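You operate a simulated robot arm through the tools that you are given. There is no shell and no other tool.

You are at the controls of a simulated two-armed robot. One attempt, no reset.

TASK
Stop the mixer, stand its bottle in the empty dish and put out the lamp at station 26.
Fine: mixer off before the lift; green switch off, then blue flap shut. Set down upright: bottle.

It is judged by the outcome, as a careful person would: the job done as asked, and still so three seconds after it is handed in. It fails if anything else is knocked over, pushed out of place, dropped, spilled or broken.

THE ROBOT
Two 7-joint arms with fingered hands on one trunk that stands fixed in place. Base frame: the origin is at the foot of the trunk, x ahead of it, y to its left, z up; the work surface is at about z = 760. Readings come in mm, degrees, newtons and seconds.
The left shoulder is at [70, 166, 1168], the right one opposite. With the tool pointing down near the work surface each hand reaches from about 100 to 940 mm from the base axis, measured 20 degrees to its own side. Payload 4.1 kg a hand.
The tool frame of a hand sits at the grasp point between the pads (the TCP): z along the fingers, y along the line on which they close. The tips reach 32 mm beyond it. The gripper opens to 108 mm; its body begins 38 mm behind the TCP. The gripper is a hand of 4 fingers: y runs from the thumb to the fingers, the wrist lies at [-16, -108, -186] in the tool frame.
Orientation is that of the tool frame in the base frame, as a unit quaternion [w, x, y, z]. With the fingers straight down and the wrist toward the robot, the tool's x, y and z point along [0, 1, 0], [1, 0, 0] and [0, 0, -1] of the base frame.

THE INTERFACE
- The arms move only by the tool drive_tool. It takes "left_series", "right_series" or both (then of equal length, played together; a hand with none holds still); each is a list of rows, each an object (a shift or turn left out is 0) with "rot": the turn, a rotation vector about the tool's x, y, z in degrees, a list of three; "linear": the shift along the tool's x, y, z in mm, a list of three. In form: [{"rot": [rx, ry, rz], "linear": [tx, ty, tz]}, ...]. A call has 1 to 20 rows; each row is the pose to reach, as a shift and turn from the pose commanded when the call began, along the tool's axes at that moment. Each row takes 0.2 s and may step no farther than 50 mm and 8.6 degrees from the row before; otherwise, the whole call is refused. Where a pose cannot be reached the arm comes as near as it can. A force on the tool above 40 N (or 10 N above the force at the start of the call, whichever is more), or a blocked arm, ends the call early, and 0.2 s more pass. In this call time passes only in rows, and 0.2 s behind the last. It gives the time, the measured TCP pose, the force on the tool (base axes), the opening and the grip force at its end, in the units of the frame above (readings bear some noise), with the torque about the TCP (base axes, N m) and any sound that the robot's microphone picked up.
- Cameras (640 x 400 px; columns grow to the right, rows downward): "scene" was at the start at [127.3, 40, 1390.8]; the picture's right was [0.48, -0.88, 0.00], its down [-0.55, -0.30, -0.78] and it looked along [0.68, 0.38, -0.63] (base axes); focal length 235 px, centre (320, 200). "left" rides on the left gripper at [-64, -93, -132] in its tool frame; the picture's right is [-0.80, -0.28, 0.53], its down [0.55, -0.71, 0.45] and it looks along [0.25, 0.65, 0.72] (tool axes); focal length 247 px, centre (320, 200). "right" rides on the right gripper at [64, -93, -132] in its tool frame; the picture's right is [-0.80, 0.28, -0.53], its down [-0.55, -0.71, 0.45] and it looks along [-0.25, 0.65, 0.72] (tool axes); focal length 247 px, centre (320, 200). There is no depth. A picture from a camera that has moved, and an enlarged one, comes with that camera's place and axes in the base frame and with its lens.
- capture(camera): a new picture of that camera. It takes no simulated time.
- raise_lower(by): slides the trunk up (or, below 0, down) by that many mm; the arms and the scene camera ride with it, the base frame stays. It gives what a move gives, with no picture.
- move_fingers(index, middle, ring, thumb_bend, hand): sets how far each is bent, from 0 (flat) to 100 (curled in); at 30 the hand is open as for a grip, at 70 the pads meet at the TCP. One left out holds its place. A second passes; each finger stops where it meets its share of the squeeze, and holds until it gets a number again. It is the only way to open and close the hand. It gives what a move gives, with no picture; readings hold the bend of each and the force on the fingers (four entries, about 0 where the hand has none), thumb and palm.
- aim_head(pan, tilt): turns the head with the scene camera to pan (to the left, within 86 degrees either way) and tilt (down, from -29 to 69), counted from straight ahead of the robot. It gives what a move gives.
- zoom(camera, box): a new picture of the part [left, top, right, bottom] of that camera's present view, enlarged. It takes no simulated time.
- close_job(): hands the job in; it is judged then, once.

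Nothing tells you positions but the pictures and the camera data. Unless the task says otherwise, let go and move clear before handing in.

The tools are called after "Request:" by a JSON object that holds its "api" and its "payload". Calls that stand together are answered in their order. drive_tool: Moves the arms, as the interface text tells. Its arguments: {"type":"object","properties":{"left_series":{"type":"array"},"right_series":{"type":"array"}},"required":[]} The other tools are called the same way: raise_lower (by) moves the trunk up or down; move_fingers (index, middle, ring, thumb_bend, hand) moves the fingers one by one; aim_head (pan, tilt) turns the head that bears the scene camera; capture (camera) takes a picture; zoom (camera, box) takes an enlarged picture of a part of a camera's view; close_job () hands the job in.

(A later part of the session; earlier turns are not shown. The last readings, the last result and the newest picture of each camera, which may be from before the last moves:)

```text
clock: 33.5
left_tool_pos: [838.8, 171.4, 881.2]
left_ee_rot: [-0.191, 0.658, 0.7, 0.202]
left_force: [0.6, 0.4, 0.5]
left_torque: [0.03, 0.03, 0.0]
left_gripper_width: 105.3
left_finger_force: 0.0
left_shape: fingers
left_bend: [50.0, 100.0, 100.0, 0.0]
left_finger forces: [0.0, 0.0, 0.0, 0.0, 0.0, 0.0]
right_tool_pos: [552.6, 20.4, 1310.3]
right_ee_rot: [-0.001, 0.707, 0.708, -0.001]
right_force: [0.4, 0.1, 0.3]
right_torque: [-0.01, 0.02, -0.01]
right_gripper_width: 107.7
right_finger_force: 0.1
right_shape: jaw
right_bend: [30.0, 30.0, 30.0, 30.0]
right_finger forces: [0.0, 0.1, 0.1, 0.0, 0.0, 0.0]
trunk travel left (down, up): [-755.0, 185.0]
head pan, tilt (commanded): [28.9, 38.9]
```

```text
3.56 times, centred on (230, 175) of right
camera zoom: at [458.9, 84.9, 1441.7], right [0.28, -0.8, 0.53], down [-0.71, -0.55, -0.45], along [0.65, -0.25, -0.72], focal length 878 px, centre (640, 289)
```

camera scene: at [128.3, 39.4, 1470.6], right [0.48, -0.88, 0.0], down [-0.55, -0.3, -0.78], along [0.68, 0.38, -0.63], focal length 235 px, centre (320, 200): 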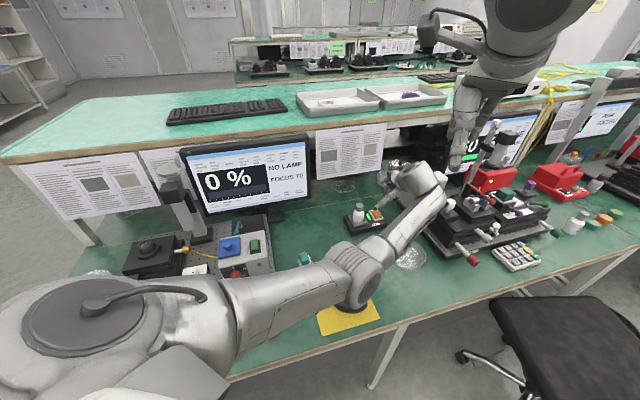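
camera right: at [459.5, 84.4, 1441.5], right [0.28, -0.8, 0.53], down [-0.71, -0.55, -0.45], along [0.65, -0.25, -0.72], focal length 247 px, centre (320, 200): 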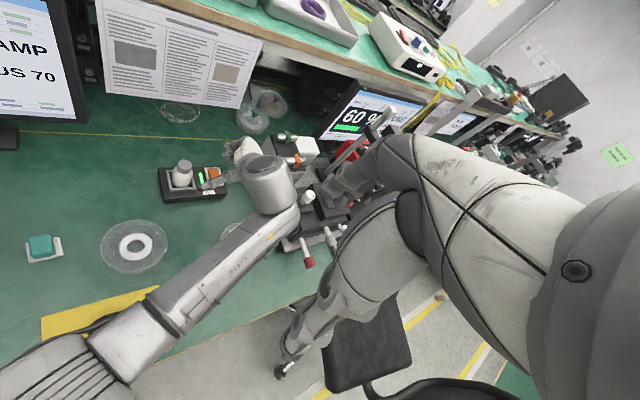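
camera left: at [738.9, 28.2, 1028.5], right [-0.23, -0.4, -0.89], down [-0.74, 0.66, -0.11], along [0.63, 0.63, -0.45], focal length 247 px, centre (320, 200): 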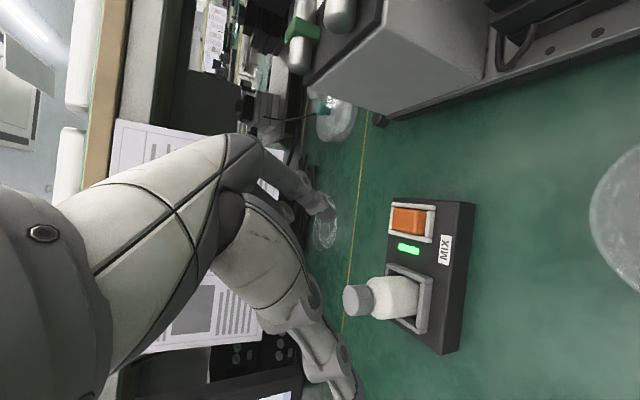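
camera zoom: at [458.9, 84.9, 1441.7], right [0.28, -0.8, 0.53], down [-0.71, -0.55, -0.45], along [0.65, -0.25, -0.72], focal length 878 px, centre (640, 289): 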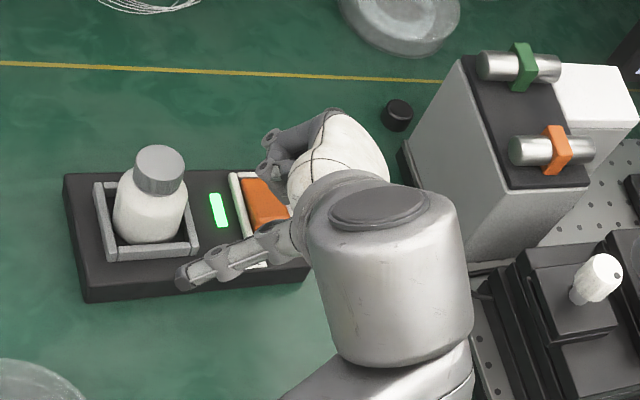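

Refining with the closer views, the rocker sits a little lower and farther than I first took it. Its near edge is about (877, 181, 796), so my tip is right above that edge. I'll shift 8 mm inward and come down to about 20 mm above it to recheck.

Request:
{"api": "drive_tool", "payload": {"left_series": [{"linear": [-3, 2, 8]}, {"linear": [-6, 4, 17]}, {"linear": [-9, 6, 25]}, {"linear": [-11.5, 7.4, 32]}]}}

Request:
{"api": "zoom", "payload": {"camera": "left", "box": [290, 120, 480, 250]}}

Request:
{"api": "zoom", "payload": {"camera": "right", "box": [140, 120, 320, 230]}}

Request:
{"api": "zoom", "payload": {"camera": "scene", "box": [360, 180, 430, 240]}}

```text
clock: 34.5
left_tool_pos: [846.2, 179.7, 847.7]
left_ee_rot: [-0.193, 0.657, 0.7, 0.202]
left_force: [0.2, -0.3, 0.4]
left_torque: [0.0, -0.03, -0.02]
left_gripper_width: 105.0
left_finger_force: 0.0
left_shape: fingers
left_bend: [50.0, 100.0, 100.0, 0.0]
left_finger forces: [0.0, 0.0, 0.0, 0.1, 0.1, 0.0]
right_tool_pos: [551.6, 20.1, 1310.3]
right_ee_rot: [-0.001, 0.707, 0.708, -0.001]
right_force: [0.0, 0.3, -0.3]
right_torque: [-0.02, 0.04, -0.01]
right_gripper_width: 107.6
right_finger_force: 0.1
right_shape: jaw
right_bend: [30.0, 30.0, 30.0, 30.0]
right_finger forces: [0.0, 0.0, 0.0, 0.0, 0.0, 0.1]
trunk travel left (down, up): [-755.0, 185.0]
head pan, tilt (commanded): [28.9, 38.9]
```

```text
3.08 times, centred on (385, 185) of left
camera zoom: at [757.0, 50.1, 922.6], right [-0.23, -0.4, -0.88], down [-0.74, 0.66, -0.11], along [0.63, 0.63, -0.45], focal length 760 px, centre (120, 246)
```

zoom: 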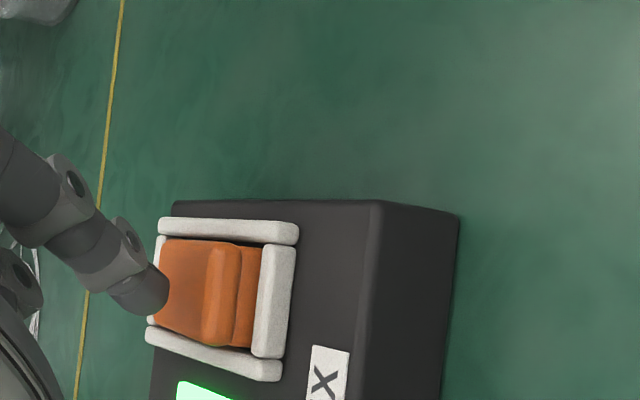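

```text
3.56 times, centred on (230, 175) of right
camera zoom: at [458.9, 84.9, 1441.7], right [0.28, -0.8, 0.53], down [-0.71, -0.55, -0.45], along [0.65, -0.25, -0.72], focal length 878 px, centre (640, 289)
```

zoom: 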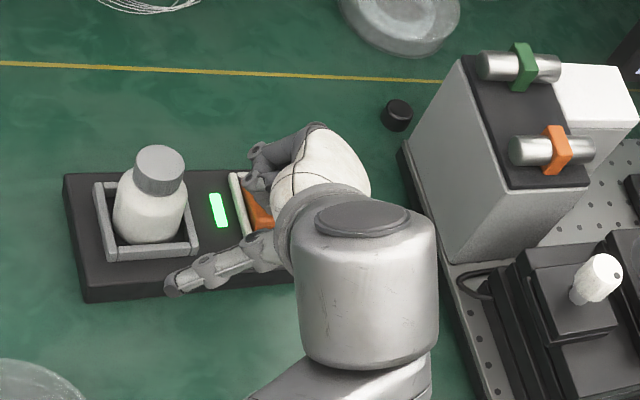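

```text
6.67 times, centred on (395, 210) of scene
camera zoom: at [127.8, 39.9, 1470.7], right [0.48, -0.88, 0.0], down [-0.55, -0.3, -0.78], along [0.68, 0.38, -0.63], focal length 1566 px, centre (-180, 133)
```

zoom: 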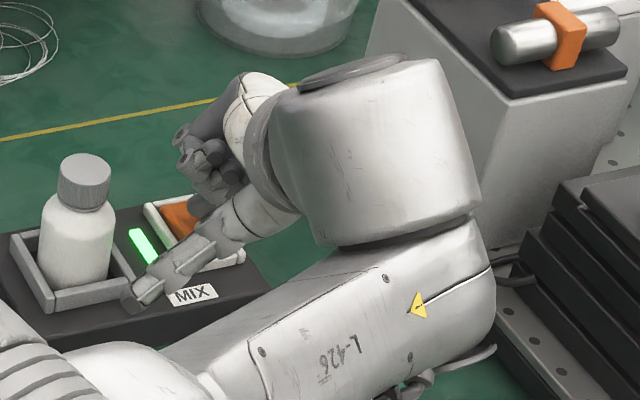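

The point below my fingertip falls about 10 mm inside the raised end, as wanted. I'll descend another 13 mm with a slight inward shift and check once more before pressing.

Request:
{"api": "drive_tool", "payload": {"left_series": [{"linear": [-3, 0.6, 6]}, {"linear": [-5.9, 1.1, 11.7]}]}}

Request:
{"api": "zoom", "payload": {"camera": "left", "box": [290, 120, 480, 250]}}

```text
clock: 35.1
left_tool_pos: [847.0, 180.9, 840.6]
left_ee_rot: [-0.19, 0.657, 0.701, 0.205]
left_force: [0.4, 0.3, 12.8]
left_torque: [0.1, -0.58, -0.04]
left_gripper_width: 106.5
left_finger_force: 6.4
left_shape: fingers
left_bend: [49.0, 100.0, 100.0, 0.0]
left_finger forces: [13.3, 0.0, 0.0, 0.0, 0.0, 0.0]
right_tool_pos: [548.3, 19.8, 1311.6]
right_ee_rot: [0.0, 0.706, 0.708, 0.002]
right_force: [0.0, 0.4, 0.0]
right_torque: [-0.01, -0.01, 0.0]
right_gripper_width: 107.7
right_finger_force: 0.2
right_shape: jaw
right_bend: [30.0, 30.0, 30.0, 30.0]
right_finger forces: [0.0, 0.0, 0.0, 0.0, 0.0, 0.1]
trunk travel left (down, up): [-755.0, 185.0]
head pan, tilt (commanded): [28.9, 38.9]
```

```text
3.08 times, centred on (385, 185) of left
camera zoom: at [757.0, 50.5, 913.9], right [-0.23, -0.4, -0.89], down [-0.74, 0.66, -0.11], along [0.63, 0.63, -0.45], focal length 760 px, centre (120, 246)
```

zoom: 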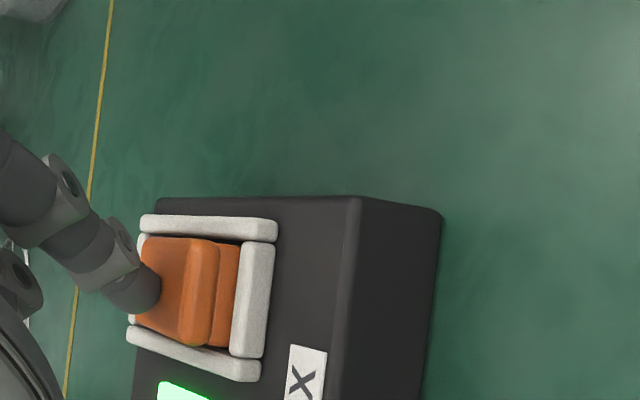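

Contact came at about z 808, and the picture shows my fingertip on the rocker's middle to far part, not its raised end. I'll lift off and shift about 22 mm toward the raised end.

Request:
{"api": "drive_tool", "payload": {"left_series": [{"linear": [6.7, 0.4, -10.5]}, {"linear": [13.4, 0.8, -21.1]}, {"linear": [7.3, -7.4, -25.3]}, {"linear": [1.2, -15.6, -29.4]}]}}

Request:
{"api": "zoom", "payload": {"camera": "left", "box": [290, 120, 480, 250]}}

Request:
{"api": "zoom", "payload": {"camera": "right", "box": [140, 120, 320, 230]}}

```text
clock: 36.1
left_tool_pos: [832.2, 164.5, 860.9]
left_ee_rot: [-0.191, 0.658, 0.7, 0.202]
left_force: [0.1, 0.7, -0.2]
left_torque: [0.0, 0.01, -0.01]
left_gripper_width: 105.4
left_finger_force: 0.1
left_shape: fingers
left_bend: [50.0, 100.0, 100.0, 0.0]
left_finger forces: [0.0, 0.0, 0.1, 0.1, 0.1, 0.0]
right_tool_pos: [552.0, 19.5, 1310.2]
right_ee_rot: [-0.001, 0.707, 0.707, -0.001]
right_force: [-0.6, 0.1, -0.1]
right_torque: [0.01, 0.01, -0.02]
right_gripper_width: 107.4
right_finger_force: 0.1
right_shape: jaw
right_bend: [30.0, 30.0, 30.0, 30.0]
right_finger forces: [0.0, 0.1, 0.1, 0.0, 0.0, 0.1]
trunk travel left (down, up): [-755.0, 185.0]
head pan, tilt (commanded): [28.9, 38.9]
```

```text
3.08 times, centred on (385, 185) of left
camera zoom: at [743.1, 35.9, 935.0], right [-0.23, -0.4, -0.88], down [-0.74, 0.66, -0.11], along [0.63, 0.63, -0.45], focal length 760 px, centre (120, 246)
```

zoom: 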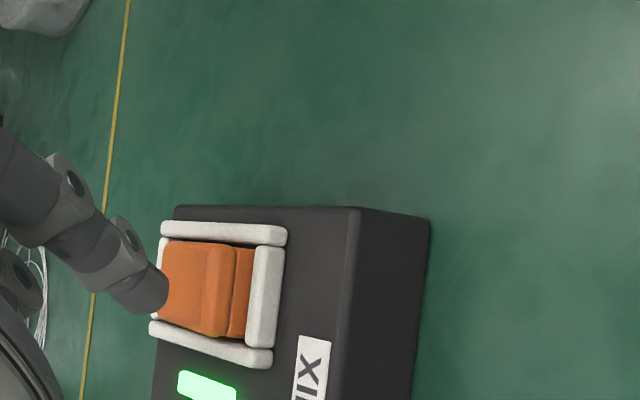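

```text
3.56 times, centred on (230, 175) of right
camera zoom: at [458.6, 84.7, 1441.8], right [0.28, -0.8, 0.53], down [-0.71, -0.55, -0.45], along [0.65, -0.25, -0.72], focal length 878 px, centre (640, 289)
```

zoom: 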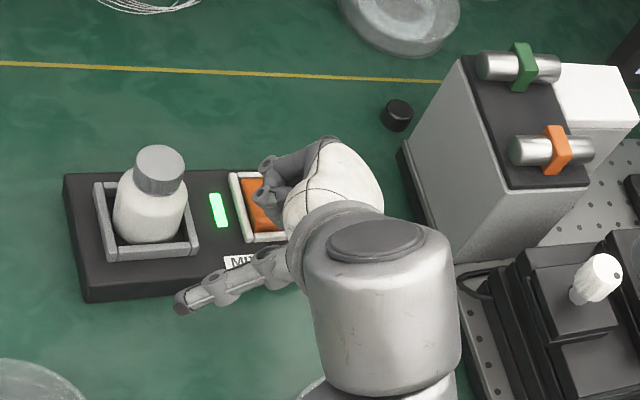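

My fingertip is now over the raised end, about 10 mm inside its edge. I'll press straight down in small steps and watch the green LED.

Request:
{"api": "drive_tool", "payload": {"left_series": [{"linear": [-4.3, -0.25, 6.7]}, {"linear": [-7.5, -0.4, 11.8]}, {"linear": [-9.7, -0.55, 15.2]}, {"linear": [-10.7, -0.6, 16.9]}, {"linear": [-11.8, -0.67, 18.6]}, {"linear": [-12.9, -0.74, 20.2]}, {"linear": [-14, -0.8, 21.9]}, {"linear": [-15, -0.86, 23.6]}]}}

Request:
{"api": "zoom", "payload": {"camera": "left", "box": [290, 120, 480, 250]}}

Request:
{"api": "zoom", "payload": {"camera": "right", "box": [140, 120, 320, 230]}}

```text
clock: 37.9
left_tool_pos: [830.0, 161.4, 838.0]
left_ee_rot: [-0.191, 0.657, 0.7, 0.205]
left_force: [-1.8, -3.7, 19.4]
left_torque: [0.1, -0.8, -0.13]
left_gripper_width: 105.5
left_finger_force: 9.5
left_shape: fingers
left_bend: [49.0, 100.0, 100.0, 0.0]
left_finger forces: [19.7, 0.0, 0.0, 0.0, 0.0, 0.0]
right_tool_pos: [548.9, 19.1, 1312.5]
right_ee_rot: [0.0, 0.707, 0.707, 0.001]
right_force: [-0.6, 1.1, -0.1]
right_torque: [-0.01, 0.01, 0.01]
right_gripper_width: 108.0
right_finger_force: 0.1
right_shape: jaw
right_bend: [30.0, 30.0, 30.0, 30.0]
right_finger forces: [0.0, 0.1, 0.1, 0.1, 0.0, 0.0]
trunk travel left (down, up): [-755.0, 185.0]
head pan, tilt (commanded): [28.9, 38.9]
```

```text
3.08 times, centred on (385, 185) of left
camera zoom: at [740.2, 33.7, 910.7], right [-0.23, -0.4, -0.89], down [-0.74, 0.67, -0.11], along [0.63, 0.63, -0.45], focal length 760 px, centre (120, 246)
```

zoom: 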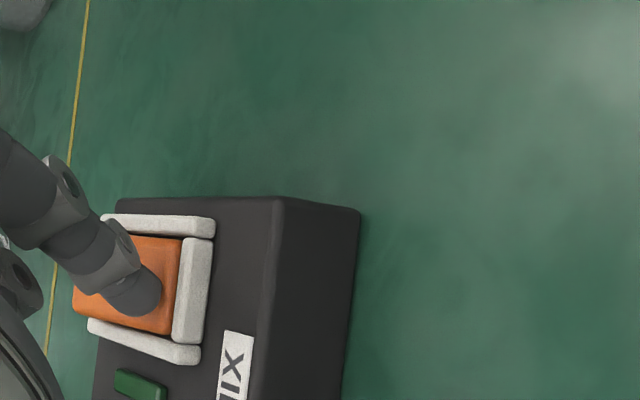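

```text
3.56 times, centred on (230, 175) of right
camera zoom: at [454.6, 83.3, 1443.5], right [0.28, -0.8, 0.53], down [-0.7, -0.55, -0.45], along [0.65, -0.25, -0.72], focal length 878 px, centre (640, 289)
```

zoom: 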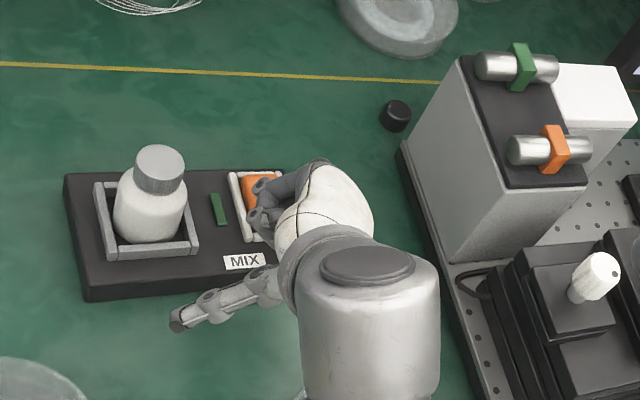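

The green LED went dark, so the mixer is off. I'll lift the finger straight up.

Request:
{"api": "drive_tool", "payload": {"left_series": [{"linear": [8, 0.5, -12.6]}, {"linear": [19, 1.1, -29.5]}, {"linear": [34, 2, -53]}, {"linear": [54, 3.1, -84]}]}}

Request:
{"api": "zoom", "payload": {"camera": "right", "box": [140, 120, 320, 230]}}

Request:
{"api": "zoom", "payload": {"camera": "left", "box": [290, 140, 490, 350]}}

Request:
{"api": "zoom", "payload": {"camera": "scene", "box": [330, 180, 450, 290]}}

```text
clock: 38.9
left_tool_pos: [832.6, 164.1, 932.4]
left_ee_rot: [-0.192, 0.657, 0.7, 0.201]
left_force: [-0.4, -0.3, -0.6]
left_torque: [0.0, 0.01, -0.02]
left_gripper_width: 105.4
left_finger_force: 0.0
left_shape: fingers
left_bend: [50.0, 100.0, 100.0, 0.0]
left_finger forces: [0.0, 0.1, 0.0, 0.0, 0.1, 0.0]
right_tool_pos: [552.2, 19.8, 1309.6]
right_ee_rot: [0.001, 0.707, 0.707, 0.0]
right_force: [-0.2, 0.4, -0.4]
right_torque: [0.01, 0.01, -0.05]
right_gripper_width: 107.7
right_finger_force: 0.0
right_shape: jaw
right_bend: [30.0, 30.0, 30.0, 30.0]
right_finger forces: [0.1, 0.0, 0.1, 0.1, 0.1, 0.0]
trunk travel left (down, up): [-755.0, 185.0]
head pan, tilt (commanded): [28.9, 38.9]
```

```text
3.56 times, centred on (230, 175) of right
camera zoom: at [458.5, 84.8, 1441.8], right [0.28, -0.8, 0.53], down [-0.71, -0.55, -0.45], along [0.65, -0.25, -0.72], focal length 878 px, centre (640, 289)
```

zoom: 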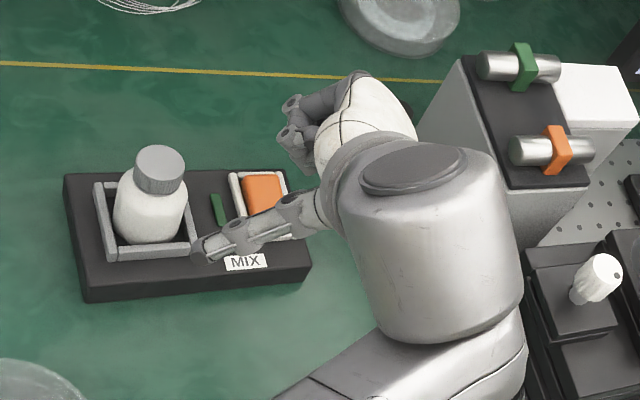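

```text
1.90 times, centred on (390, 245) of left
camera zoom: at [742.6, 35.9, 1006.6], right [-0.23, -0.4, -0.88], down [-0.74, 0.66, -0.11], along [0.63, 0.63, -0.45], focal length 470 px, centre (187, 114)
```

zoom: 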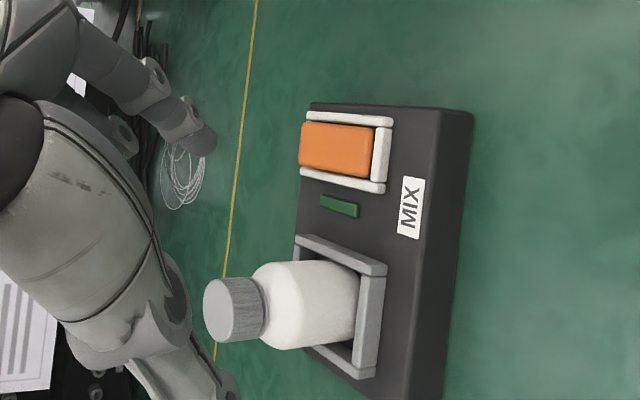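

```text
3.64 times, centred on (390, 235) of scene
camera zoom: at [127.4, 39.8, 1470.7], right [0.48, -0.88, 0.0], down [-0.55, -0.3, -0.78], along [0.68, 0.38, -0.63], focal length 854 px, centre (66, 73)
```

zoom: 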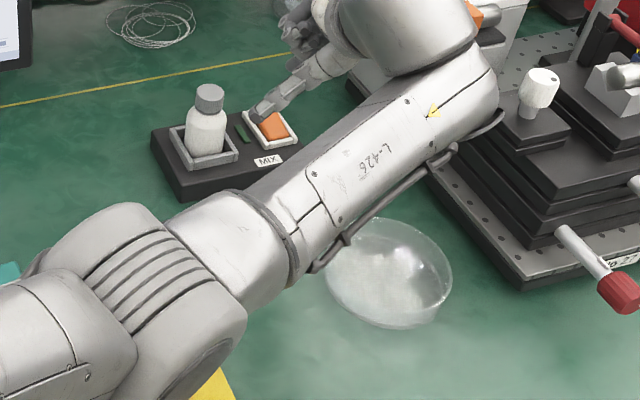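

The mixer's LED is dark and the rocker stays down. Next I'll raise and straighten the left hand near the bottle, whose axis I take at about (818, 244) with the cap top near 875, then open the hand for a grip.

Request:
{"api": "drive_tool", "payload": {"left_series": [{"linear": [14, 0.8, -21], "rot": [0.05, -2, 0.2]}, {"linear": [27, 1.5, -42], "rot": [0.15, -7, 0.75]}, {"linear": [36.5, 2.1, -57.3], "rot": [0.3, -12.5, 1.35]}, {"linear": [51, -5, -48], "rot": [0.4, -18, 1.95]}, {"linear": [65, -12, -39.5], "rot": [0.5, -23, 2.5]}, {"linear": [80, -19, -30.6], "rot": [0.65, -28, 3.05]}, {"linear": [94, -26.3, -21.7], "rot": [0.75, -32.5, 3.55]}]}}

Request:
{"api": "move_fingers", "payload": {"hand": "left", "index": 30, "middle": 30, "ring": 30, "thumb_bend": 30}}

Request:
{"api": "capture", "payload": {"camera": "left"}}

Request:
{"api": "capture", "payload": {"camera": "scene"}}

Request:
{"api": "capture", "payload": {"camera": "right"}}

```text
clock: 40.5
left_tool_pos: [800.5, 231.3, 1000.2]
left_ee_rot: [0.002, 0.708, 0.706, -0.001]
left_force: [0.2, 0.4, -1.4]
left_torque: [-0.02, -0.04, 0.02]
left_gripper_width: 105.2
left_finger_force: 0.1
left_shape: fingers
left_bend: [50.0, 100.0, 100.0, 0.0]
left_finger forces: [0.0, 0.0, 0.0, 0.0, 0.1, 0.0]
right_tool_pos: [550.2, 21.9, 1310.0]
right_ee_rot: [0.0, 0.707, 0.707, 0.0]
right_force: [0.8, 0.3, 0.4]
right_torque: [0.0, -0.04, -0.04]
right_gripper_width: 107.7
right_finger_force: 0.0
right_shape: jaw
right_bend: [30.0, 30.0, 30.0, 30.0]
right_finger forces: [0.0, 0.0, 0.1, 0.2, 0.1, 0.0]
trunk travel left (down, up): [-755.0, 185.0]
head pan, tilt (commanded): [28.9, 38.9]
```

```text
clock: 41.5
left_tool_pos: [800.4, 231.0, 1000.9]
left_ee_rot: [0.001, 0.708, 0.707, 0.0]
left_force: [-0.6, 0.4, -0.3]
left_torque: [0.02, 0.05, 0.01]
left_gripper_width: 108.8
left_finger_force: 0.1
left_shape: fingers
left_bend: [30.0, 30.0, 30.0, 30.0]
left_finger forces: [0.0, 0.1, 0.0, 0.1, 0.0, 0.0]
right_tool_pos: [551.8, 19.6, 1310.8]
right_ee_rot: [0.0, 0.707, 0.707, 0.0]
right_force: [0.2, -0.5, 0.2]
right_torque: [-0.01, 0.03, 0.02]
right_gripper_width: 107.7
right_finger_force: 0.1
right_shape: jaw
right_bend: [30.0, 30.0, 30.0, 30.0]
right_finger forces: [0.0, 0.0, 0.1, 0.1, 0.1, 0.0]
trunk travel left (down, up): [-755.0, 185.0]
head pan, tilt (commanded): [28.9, 38.9]
```

```text
taken
camera left: at [706.5, 168.0, 1131.8], right [-0.28, -0.8, -0.53], down [-0.7, 0.55, -0.45], along [0.65, 0.25, -0.72], focal length 247 px, centre (320, 200)
```

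left: 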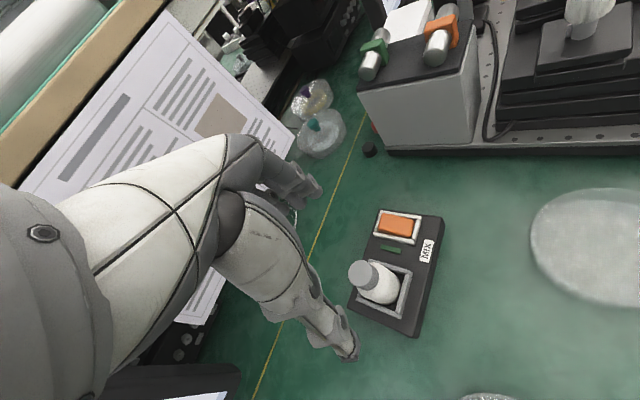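

```text
taken
camera scene: at [127.5, 40.0, 1470.7], right [0.48, -0.88, 0.0], down [-0.55, -0.3, -0.78], along [0.68, 0.38, -0.63], focal length 235 px, centre (320, 200)
```

scene: 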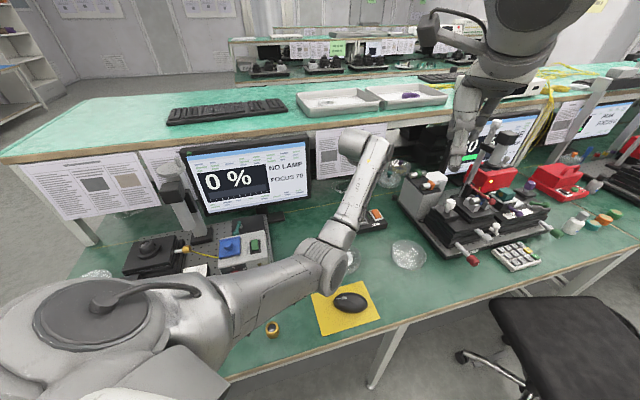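

```text
taken
camera right: at [458.6, 85.0, 1441.8], right [0.28, -0.8, 0.53], down [-0.71, -0.55, -0.45], along [0.65, -0.25, -0.72], focal length 247 px, centre (320, 200)
```

right: 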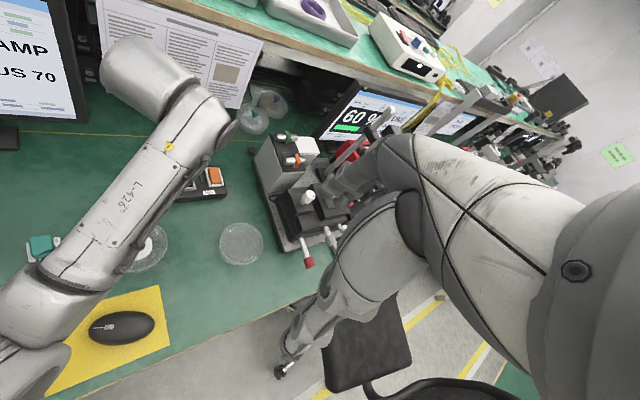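

The hand is upright and open, and the bottle stands clear beside it. I'll centre over the bottle at z 950 and check the alignment.

Request:
{"api": "drive_tool", "payload": {"left_series": [{"linear": [4, 5, 8]}, {"linear": [8, 10, 20]}, {"linear": [13, 16.6, 34]}, {"linear": [13, 16.6, 50]}]}}

Request:
{"api": "zoom", "payload": {"camera": "left", "box": [240, 150, 480, 370]}}

Request:
{"api": "zoom", "payload": {"camera": "scene", "box": [310, 130, 430, 240]}}

Request:
{"api": "zoom", "payload": {"camera": "right", "box": [130, 100, 290, 220]}}

```text
clock: 42.5
left_tool_pos: [817.4, 244.5, 950.3]
left_ee_rot: [0.002, 0.707, 0.707, 0.001]
left_force: [0.4, -0.3, 0.2]
left_torque: [0.02, 0.01, -0.01]
left_gripper_width: 108.7
left_finger_force: 0.0
left_shape: fingers
left_bend: [30.0, 30.0, 30.0, 30.0]
left_finger forces: [0.0, 0.0, 0.0, 0.0, 0.1, 0.0]
right_tool_pos: [551.1, 21.1, 1311.2]
right_ee_rot: [-0.001, 0.707, 0.707, 0.0]
right_force: [0.0, 0.4, 0.0]
right_torque: [0.0, -0.01, 0.02]
right_gripper_width: 107.9
right_finger_force: 0.1
right_shape: jaw
right_bend: [30.0, 30.0, 30.0, 30.0]
right_finger forces: [0.0, 0.0, 0.0, 0.0, 0.0, 0.1]
trunk travel left (down, up): [-755.0, 185.0]
head pan, tilt (commanded): [28.9, 38.9]
```

```text
1.82 times, centred on (360, 260) of left
camera zoom: at [722.7, 181.2, 1082.3], right [-0.28, -0.8, -0.53], down [-0.7, 0.55, -0.45], along [0.65, 0.25, -0.72], focal length 449 px, centre (247, 91)
```

zoom: 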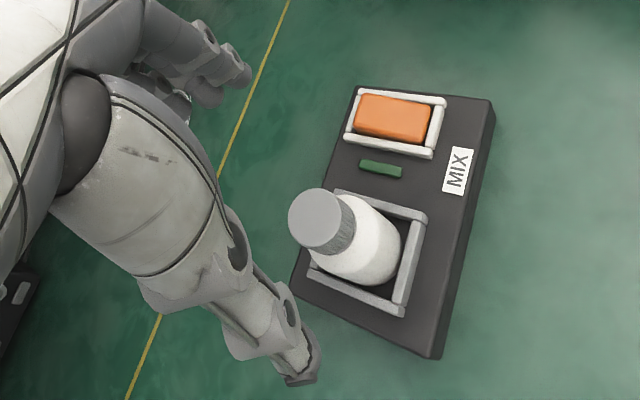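

```text
3.64 times, centred on (370, 185) of scene
camera zoom: at [127.7, 40.0, 1470.7], right [0.48, -0.88, 0.0], down [-0.55, -0.3, -0.78], along [0.68, 0.38, -0.63], focal length 854 px, centre (138, 254)
```

zoom: 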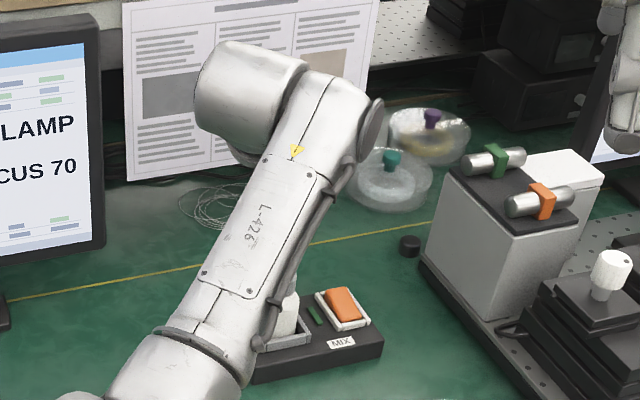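

```text
3.33 times, centred on (210, 160) of right
camera zoom: at [458.8, 85.0, 1441.7], right [0.28, -0.8, 0.53], down [-0.71, -0.55, -0.45], along [0.65, -0.25, -0.72], focal length 823 px, centre (687, 333)
```

zoom: 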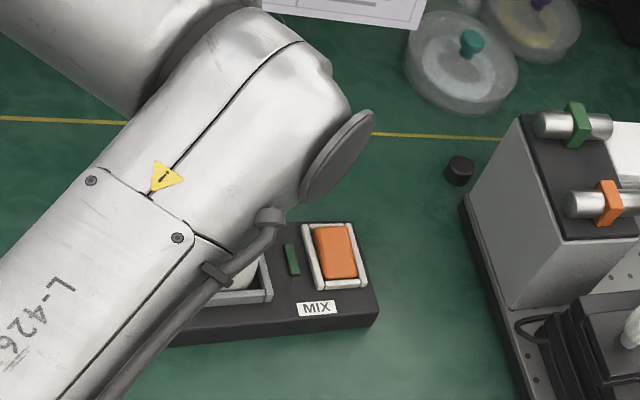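

The cap lies within about 4 mm of the grasp line. I'll descend with a tiny correction in two stages, to z 880 and then z 850, keeping the tips above the tray walls and the palm above the cap.

Request:
{"api": "drive_tool", "payload": {"left_series": [{"linear": [-1.5, -2, 15]}, {"linear": [-1.5, -2, 32]}, {"linear": [-1.5, -2, 50]}, {"linear": [-1.5, -2, 68]}]}}

Request:
{"api": "zoom", "payload": {"camera": "left", "box": [240, 150, 480, 370]}}

Request:
{"api": "zoom", "payload": {"camera": "right", "box": [130, 100, 290, 220]}}

```text
clock: 43.5
left_tool_pos: [814.7, 243.0, 882.4]
left_ee_rot: [0.002, 0.707, 0.708, -0.001]
left_force: [1.0, 0.9, 0.0]
left_torque: [-0.02, 0.0, -0.03]
left_gripper_width: 109.0
left_finger_force: 0.1
left_shape: fingers
left_bend: [30.0, 30.0, 30.0, 30.0]
left_finger forces: [0.1, 0.0, 0.0, 0.0, 0.1, 0.1]
right_tool_pos: [553.3, 20.2, 1310.4]
right_ee_rot: [-0.001, 0.707, 0.707, -0.001]
right_force: [0.5, 0.0, 0.2]
right_torque: [0.02, -0.01, 0.05]
right_gripper_width: 107.7
right_finger_force: 0.1
right_shape: jaw
right_bend: [30.0, 30.0, 30.0, 30.0]
right_finger forces: [0.0, 0.1, 0.1, 0.0, 0.1, 0.1]
trunk travel left (down, up): [-755.0, 185.0]
head pan, tilt (commanded): [28.9, 38.9]
```

```text
1.82 times, centred on (360, 260) of left
camera zoom: at [720.7, 180.1, 1013.9], right [-0.28, -0.8, -0.53], down [-0.7, 0.55, -0.45], along [0.65, 0.25, -0.72], focal length 449 px, centre (247, 91)
```

zoom: 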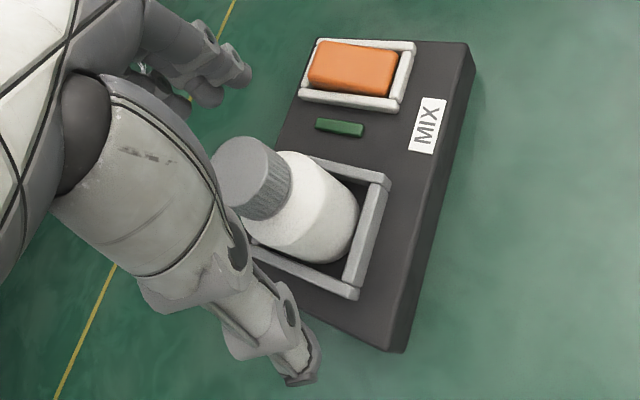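

```text
3.33 times, centred on (210, 160) of right
camera zoom: at [459.0, 85.1, 1441.7], right [0.28, -0.8, 0.53], down [-0.71, -0.55, -0.45], along [0.65, -0.25, -0.72], focal length 823 px, centre (687, 333)
```

zoom: 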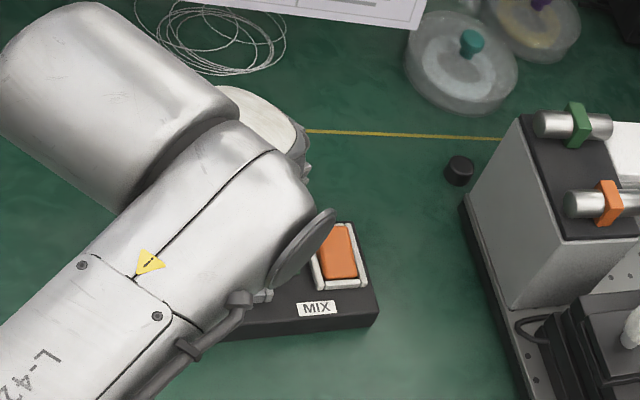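

Well centred. Now the last 32 mm down.

Request:
{"api": "drive_tool", "payload": {"left_series": [{"linear": [-2, -1, 10]}, {"linear": [-2, -1, 20]}, {"linear": [-2, -1, 28]}, {"linear": [-2, -1, 32]}]}}

Request:
{"api": "zoom", "payload": {"camera": "left", "box": [240, 130, 480, 350]}}

Request:
{"api": "zoom", "payload": {"camera": "scene", "box": [310, 150, 430, 260]}}

```text
clock: 44.5
left_tool_pos: [814.2, 240.7, 849.3]
left_ee_rot: [0.001, 0.708, 0.707, 0.0]
left_force: [-0.5, 0.6, -0.7]
left_torque: [0.02, 0.04, 0.0]
left_gripper_width: 108.8
left_finger_force: 0.0
left_shape: fingers
left_bend: [30.0, 30.0, 30.0, 30.0]
left_finger forces: [0.0, 0.0, 0.0, 0.0, 0.1, 0.0]
right_tool_pos: [552.1, 21.3, 1310.7]
right_ee_rot: [-0.001, 0.707, 0.708, -0.001]
right_force: [-0.2, -0.2, 0.1]
right_torque: [0.0, 0.01, 0.0]
right_gripper_width: 107.6
right_finger_force: 0.0
right_shape: jaw
right_bend: [30.0, 30.0, 30.0, 30.0]
right_finger forces: [0.0, 0.0, 0.0, 0.0, 0.1, 0.0]
trunk travel left (down, up): [-755.0, 185.0]
head pan, tilt (commanded): [28.9, 38.9]
```

```text
1.82 times, centred on (360, 240) of left
camera zoom: at [719.4, 177.5, 982.1], right [-0.28, -0.8, -0.53], down [-0.7, 0.55, -0.45], along [0.65, 0.25, -0.72], focal length 449 px, centre (247, 127)
```

zoom: 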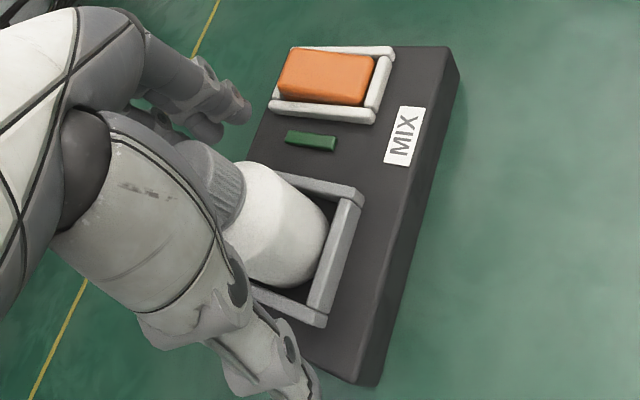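

```text
3.64 times, centred on (370, 205) of scene
camera zoom: at [127.6, 39.9, 1470.7], right [0.48, -0.88, 0.0], down [-0.55, -0.3, -0.78], along [0.68, 0.38, -0.63], focal length 854 px, centre (138, 182)
```

zoom: 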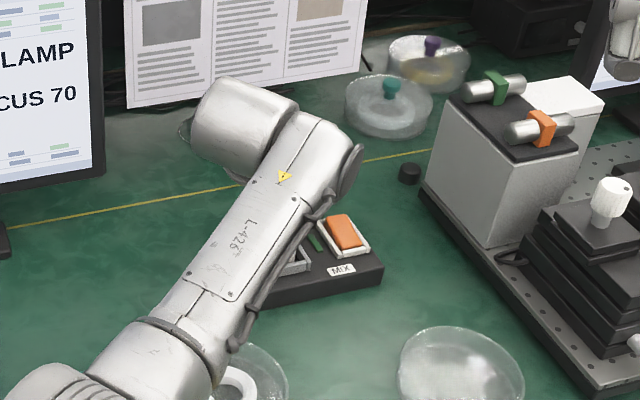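

The bottle sits between the open thumb and fingers with no contact. I'll close the hand on the body.

Request:
{"api": "move_fingers", "payload": {"hand": "left", "index": 62, "middle": 62, "ring": 62, "thumb_bend": 62}}

Request:
{"api": "zoom", "payload": {"camera": "left", "box": [240, 130, 480, 350]}}

```text
clock: 45.5
left_tool_pos: [813.2, 240.9, 851.6]
left_ee_rot: [0.002, 0.708, 0.706, -0.001]
left_force: [1.9, 1.0, 0.4]
left_torque: [0.06, -0.12, -0.01]
left_gripper_width: 38.3
left_finger_force: 6.2
left_shape: fingers
left_bend: [58.0, 57.0, 62.0, 56.0]
left_finger forces: [2.7, 5.0, 0.1, 0.1, 5.7, 0.0]
right_tool_pos: [551.3, 19.8, 1310.1]
right_ee_rot: [-0.001, 0.706, 0.708, 0.0]
right_force: [0.1, -0.1, 0.3]
right_torque: [-0.01, -0.01, 0.01]
right_gripper_width: 107.4
right_finger_force: 0.1
right_shape: jaw
right_bend: [30.0, 30.0, 30.0, 30.0]
right_finger forces: [0.0, 0.0, 0.0, 0.0, 0.0, 0.0]
trunk travel left (down, up): [-755.0, 185.0]
head pan, tilt (commanded): [28.9, 38.9]
```

```text
1.82 times, centred on (360, 240) of left
camera zoom: at [719.6, 177.7, 982.3], right [-0.28, -0.8, -0.53], down [-0.7, 0.55, -0.45], along [0.65, 0.25, -0.72], focal length 449 px, centre (247, 127)
```

zoom: 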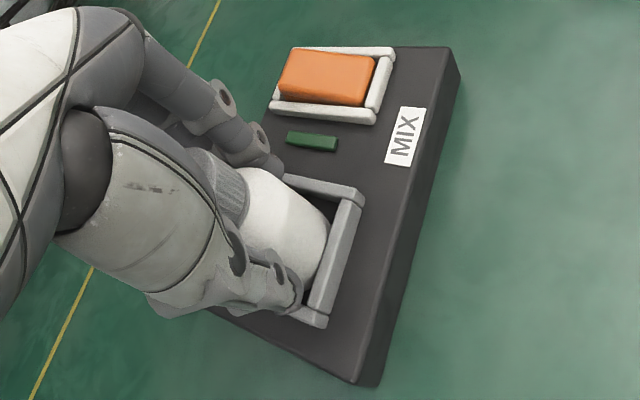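

Request:
{"api": "move_fingers", "payload": {"hand": "left", "index": 68, "middle": 68, "thumb_bend": 68}}

Request:
{"api": "drive_tool", "payload": {"left_series": [{"linear": [0, 0, -4]}, {"linear": [0, 0, -10]}, {"linear": [0, 0, -18]}, {"linear": [0, 0, -28]}]}}

Request:
{"api": "zoom", "payload": {"camera": "left", "box": [240, 130, 480, 350]}}

Request:
{"api": "zoom", "payload": {"camera": "scene", "box": [310, 150, 430, 260]}}

```text
clock: 46.5
left_tool_pos: [814.4, 240.5, 851.2]
left_ee_rot: [0.001, 0.707, 0.707, 0.0]
left_force: [6.7, 1.0, 2.4]
left_torque: [0.06, -0.23, 0.03]
left_gripper_width: 37.1
left_finger_force: 13.2
left_shape: fingers
left_bend: [59.0, 59.0, 62.0, 57.0]
left_finger forces: [6.2, 10.2, 0.1, 0.1, 10.3, 0.0]
right_tool_pos: [553.0, 21.0, 1310.5]
right_ee_rot: [-0.001, 0.707, 0.708, -0.001]
right_force: [0.2, -0.5, -0.9]
right_torque: [0.02, -0.02, 0.01]
right_gripper_width: 107.5
right_finger_force: 0.0
right_shape: jaw
right_bend: [30.0, 30.0, 30.0, 30.0]
right_finger forces: [0.1, 0.1, 0.1, 0.0, 0.0, 0.0]
trunk travel left (down, up): [-755.0, 185.0]
head pan, tilt (commanded): [28.9, 38.9]
```

```text
clock: 47.5
left_tool_pos: [813.8, 240.8, 877.4]
left_ee_rot: [0.001, 0.707, 0.707, -0.002]
left_force: [-0.2, -0.4, -0.7]
left_torque: [-0.01, -0.02, -0.01]
left_gripper_width: 37.1
left_finger_force: 12.7
left_shape: fingers
left_bend: [60.0, 60.0, 62.0, 57.0]
left_finger forces: [5.1, 7.6, 0.1, 0.1, 12.6, 0.0]
right_tool_pos: [551.7, 19.4, 1310.3]
right_ee_rot: [-0.001, 0.706, 0.708, -0.001]
right_force: [-0.2, 0.2, -0.1]
right_torque: [0.03, 0.01, -0.01]
right_gripper_width: 107.6
right_finger_force: 0.1
right_shape: jaw
right_bend: [30.0, 30.0, 30.0, 30.0]
right_finger forces: [0.0, 0.0, 0.0, 0.0, 0.0, 0.0]
trunk travel left (down, up): [-755.0, 185.0]
head pan, tilt (commanded): [28.9, 38.9]
```

```text
1.82 times, centred on (360, 240) of left
camera zoom: at [719.1, 177.6, 1009.9], right [-0.28, -0.8, -0.53], down [-0.71, 0.55, -0.45], along [0.65, 0.25, -0.72], focal length 449 px, centre (247, 127)
```

zoom: 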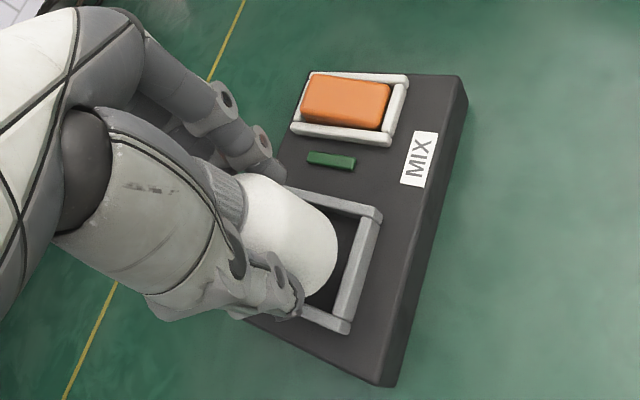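

```text
3.64 times, centred on (370, 205) of scene
camera zoom: at [127.7, 39.9, 1470.7], right [0.48, -0.88, 0.0], down [-0.55, -0.3, -0.78], along [0.68, 0.38, -0.63], focal length 854 px, centre (138, 182)
```

zoom: 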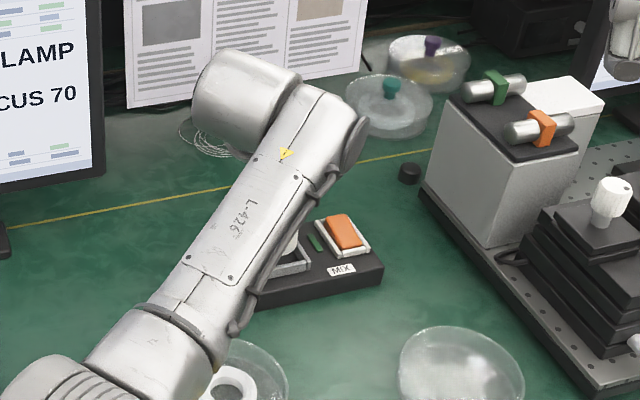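

The bottle is out of the tray and held. I'll lift to a carrying height, then check it hangs upright before crossing to the dish.

Request:
{"api": "drive_tool", "payload": {"left_series": [{"linear": [0, 0, -10]}, {"linear": [-4, -2, -22]}, {"linear": [-10, -5, -34]}, {"linear": [-20, -8, -42]}]}}

Request:
{"api": "zoom", "payload": {"camera": "left", "box": [240, 130, 520, 350]}}

Request:
{"api": "capture", "payload": {"camera": "right"}}

Request:
{"api": "capture", "payload": {"camera": "scene"}}

```text
clock: 48.5
left_tool_pos: [806.1, 220.6, 920.5]
left_ee_rot: [0.001, 0.707, 0.707, 0.0]
left_force: [0.8, -0.4, -1.5]
left_torque: [0.0, 0.02, 0.03]
left_gripper_width: 36.9
left_finger_force: 13.0
left_shape: fingers
left_bend: [60.0, 60.0, 62.0, 57.0]
left_finger forces: [5.1, 7.6, 0.0, 0.0, 12.6, 0.1]
right_tool_pos: [550.8, 20.0, 1309.7]
right_ee_rot: [-0.001, 0.706, 0.708, 0.0]
right_force: [-0.5, 0.2, 0.3]
right_torque: [0.0, 0.02, -0.01]
right_gripper_width: 107.8
right_finger_force: 0.1
right_shape: jaw
right_bend: [30.0, 30.0, 30.0, 30.0]
right_finger forces: [0.0, 0.0, 0.1, 0.0, 0.1, 0.0]
trunk travel left (down, up): [-755.0, 185.0]
head pan, tilt (commanded): [28.9, 38.9]
```

```text
1.82 times, centred on (380, 240) of left
camera zoom: at [711.1, 157.7, 1052.1], right [-0.28, -0.8, -0.53], down [-0.7, 0.55, -0.45], along [0.65, 0.25, -0.72], focal length 449 px, centre (211, 127)
```

zoom: 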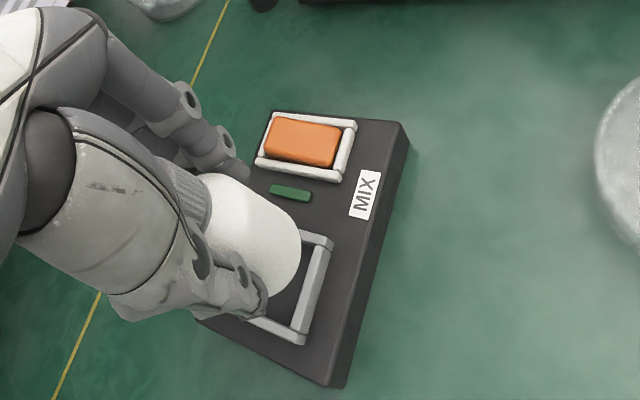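

```text
taken
camera right: at [458.6, 84.5, 1441.8], right [0.28, -0.8, 0.53], down [-0.71, -0.55, -0.45], along [0.65, -0.25, -0.72], focal length 247 px, centre (320, 200)
```

right: 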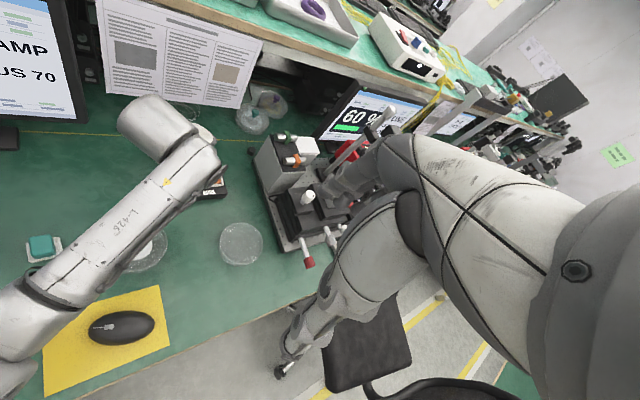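

```text
taken
camera scene: at [127.5, 39.4, 1470.8], right [0.48, -0.88, 0.0], down [-0.55, -0.3, -0.78], along [0.68, 0.38, -0.63], focal length 235 px, centre (320, 200)
```

scene: 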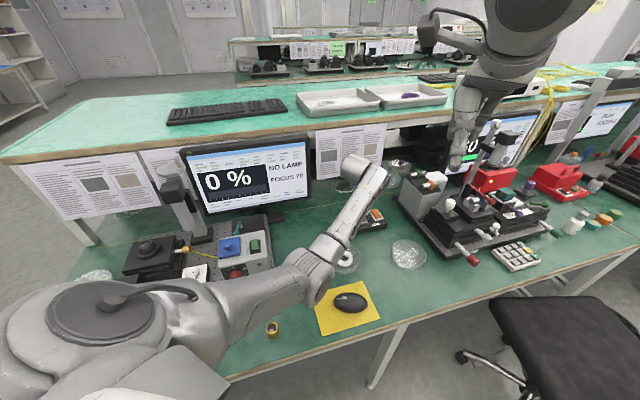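

The grip is steady and the bottle hangs close to upright. I'll carry it toward the dish at this height.

Request:
{"api": "drive_tool", "payload": {"left_series": [{"linear": [-12, -3, 0]}, {"linear": [-32, -8, 0]}, {"linear": [-55, -14, 0]}, {"linear": [-78, -20, 0]}, {"linear": [-101, -27, 0]}, {"linear": [-124, -34, 0]}, {"linear": [-145, -40, 0]}, {"linear": [-160, -44, 0]}]}}

Request:
{"api": "capture", "payload": {"camera": "left"}}

Request:
{"api": "capture", "payload": {"camera": "right"}}

Request:
{"api": "capture", "payload": {"camera": "scene"}}

```text
clock: 50.3
left_tool_pos: [761.4, 60.3, 922.0]
left_ee_rot: [0.001, 0.708, 0.707, 0.0]
left_force: [0.2, -0.5, -0.2]
left_torque: [0.03, -0.02, 0.02]
left_gripper_width: 36.9
left_finger_force: 13.2
left_shape: fingers
left_bend: [60.0, 60.0, 62.0, 57.0]
left_finger forces: [5.1, 7.6, 0.0, 0.0, 12.6, 0.0]
right_tool_pos: [552.1, 21.0, 1309.6]
right_ee_rot: [-0.001, 0.706, 0.708, 0.0]
right_force: [0.2, 0.0, 0.0]
right_torque: [0.02, -0.01, -0.01]
right_gripper_width: 107.8
right_finger_force: 0.0
right_shape: jaw
right_bend: [30.0, 30.0, 30.0, 30.0]
right_finger forces: [0.0, 0.0, 0.0, 0.0, 0.1, 0.0]
trunk travel left (down, up): [-755.0, 185.0]
head pan, tilt (commanded): [28.9, 38.9]
```

```text
taken
camera left: at [666.5, -2.9, 1052.8], right [-0.28, -0.8, -0.53], down [-0.7, 0.55, -0.45], along [0.65, 0.25, -0.72], focal length 247 px, centre (320, 200)
```

left: 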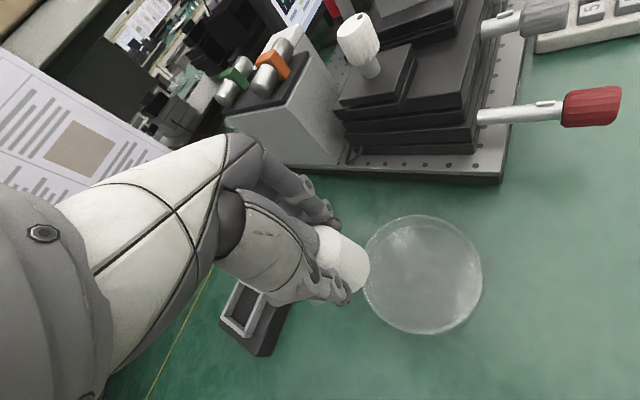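

```text
taken
camera right: at [458.6, 84.4, 1441.8], right [0.28, -0.8, 0.53], down [-0.71, -0.55, -0.45], along [0.65, -0.25, -0.72], focal length 247 px, centre (320, 200)
```

right: 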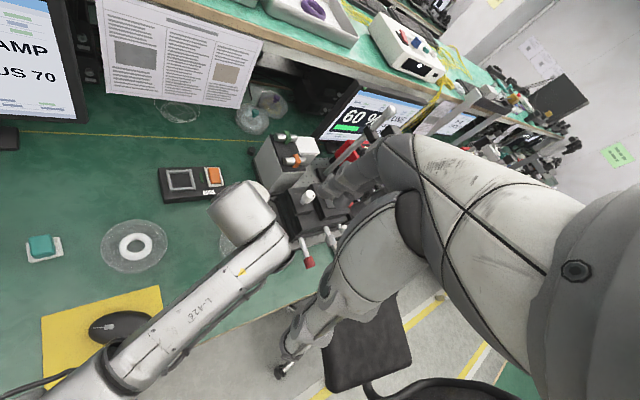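

```text
taken
camera scene: at [127.4, 39.3, 1470.8], right [0.48, -0.88, 0.0], down [-0.55, -0.3, -0.78], along [0.68, 0.38, -0.63], focal length 235 px, centre (320, 200)
```

scene: 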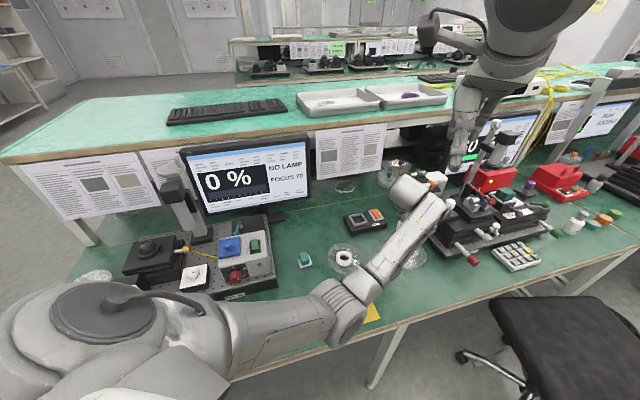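

Request:
{"api": "zoom", "payload": {"camera": "left", "box": [290, 190, 500, 350]}}

Request:
{"api": "zoom", "payload": {"camera": "scene", "box": [370, 160, 490, 280]}}

Request:
{"api": "zoom", "payload": {"camera": "right", "box": [190, 150, 320, 280]}}

```text
2.50 times, centred on (395, 270) of left
camera zoom: at [666.5, -2.9, 1052.8], right [-0.28, -0.8, -0.53], down [-0.7, 0.55, -0.45], along [0.65, 0.25, -0.72], focal length 617 px, centre (132, 25)
```

zoom: 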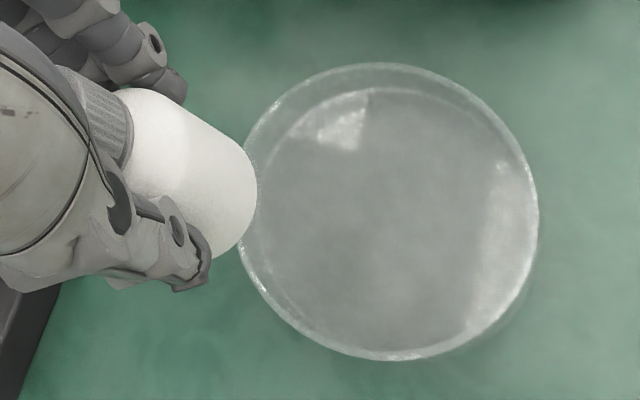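

```text
3.33 times, centred on (430, 220) of scene
camera zoom: at [127.4, 39.3, 1470.8], right [0.48, -0.88, 0.0], down [-0.55, -0.3, -0.78], along [0.68, 0.38, -0.63], focal length 783 px, centre (-47, 133)
```

zoom: 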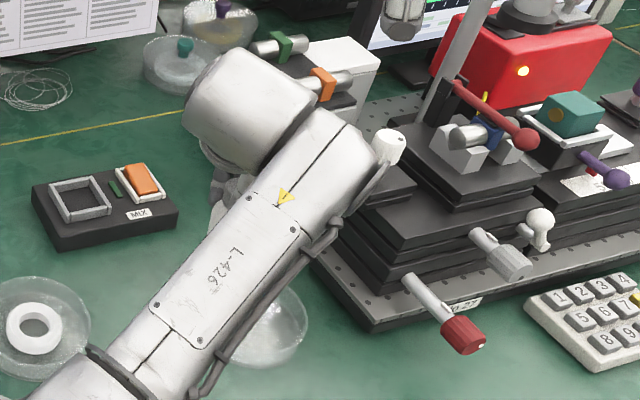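

```text
3.08 times, centred on (255, 215) of right
camera zoom: at [458.6, 84.4, 1441.8], right [0.28, -0.8, 0.53], down [-0.71, -0.55, -0.45], along [0.65, -0.25, -0.72], focal length 760 px, centre (520, 154)
```

zoom: 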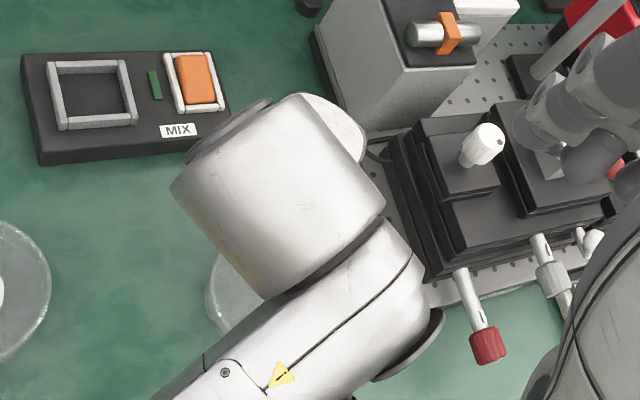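

The dish rim centres at about (748, 18) in the hand's own frame. I'll move the bottle over that point, still high, and check.

Request:
{"api": "drive_tool", "payload": {"left_series": [{"linear": [-10, -3, 0]}, {"linear": [-22, -7, 0]}, {"linear": [-34, -10, 4]}, {"linear": [-42, -12.4, 10]}]}}

Request:
{"api": "zoom", "payload": {"camera": "left", "box": [270, 170, 480, 350]}}

Request:
{"api": "zoom", "payload": {"camera": "scene", "box": [370, 180, 490, 290]}}

```text
clock: 51.3
left_tool_pos: [748.6, 19.5, 910.8]
left_ee_rot: [0.002, 0.707, 0.707, -0.001]
left_force: [-0.3, -0.8, -0.6]
left_torque: [0.01, 0.0, -0.01]
left_gripper_width: 36.9
left_finger_force: 13.1
left_shape: fingers
left_bend: [60.0, 60.0, 62.0, 57.0]
left_finger forces: [5.1, 7.7, 0.0, 0.0, 12.6, 0.0]
right_tool_pos: [552.1, 20.4, 1311.0]
right_ee_rot: [-0.001, 0.706, 0.708, -0.001]
right_force: [-1.4, 0.1, 0.2]
right_torque: [0.01, 0.0, -0.01]
right_gripper_width: 107.6
right_finger_force: 0.1
right_shape: jaw
right_bend: [30.0, 30.0, 30.0, 30.0]
right_finger forces: [0.1, 0.1, 0.0, 0.0, 0.0, 0.0]
trunk travel left (down, up): [-755.0, 185.0]
head pan, tilt (commanded): [28.9, 38.9]
```

```text
2.22 times, centred on (375, 260) of left
camera zoom: at [654.7, -45.1, 1042.3], right [-0.28, -0.8, -0.53], down [-0.7, 0.55, -0.45], along [0.65, 0.25, -0.72], focal length 549 px, centre (198, 67)
```

zoom: 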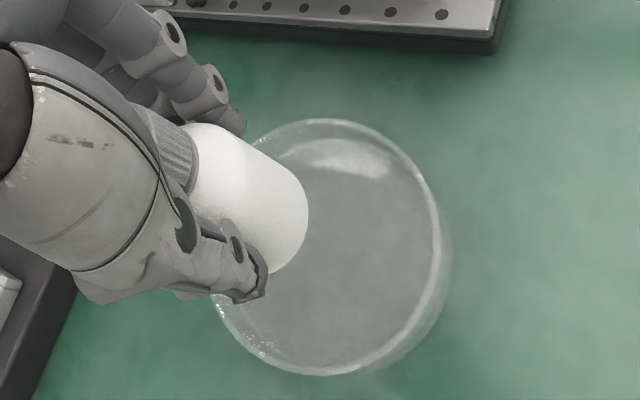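

```text
3.64 times, centred on (430, 235) of scene
camera zoom: at [127.5, 39.4, 1470.8], right [0.48, -0.88, 0.0], down [-0.55, -0.3, -0.78], along [0.68, 0.38, -0.63], focal length 854 px, centre (-80, 73)
```

zoom: 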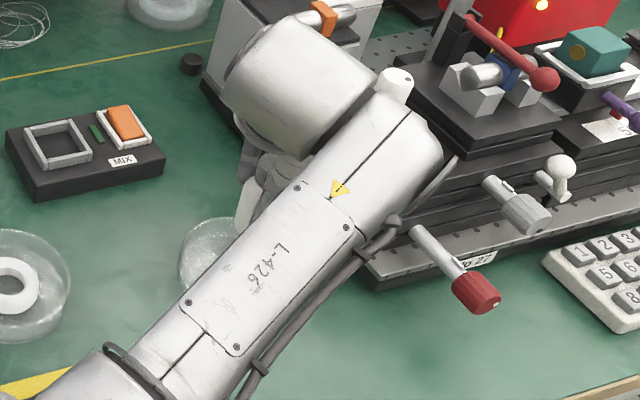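

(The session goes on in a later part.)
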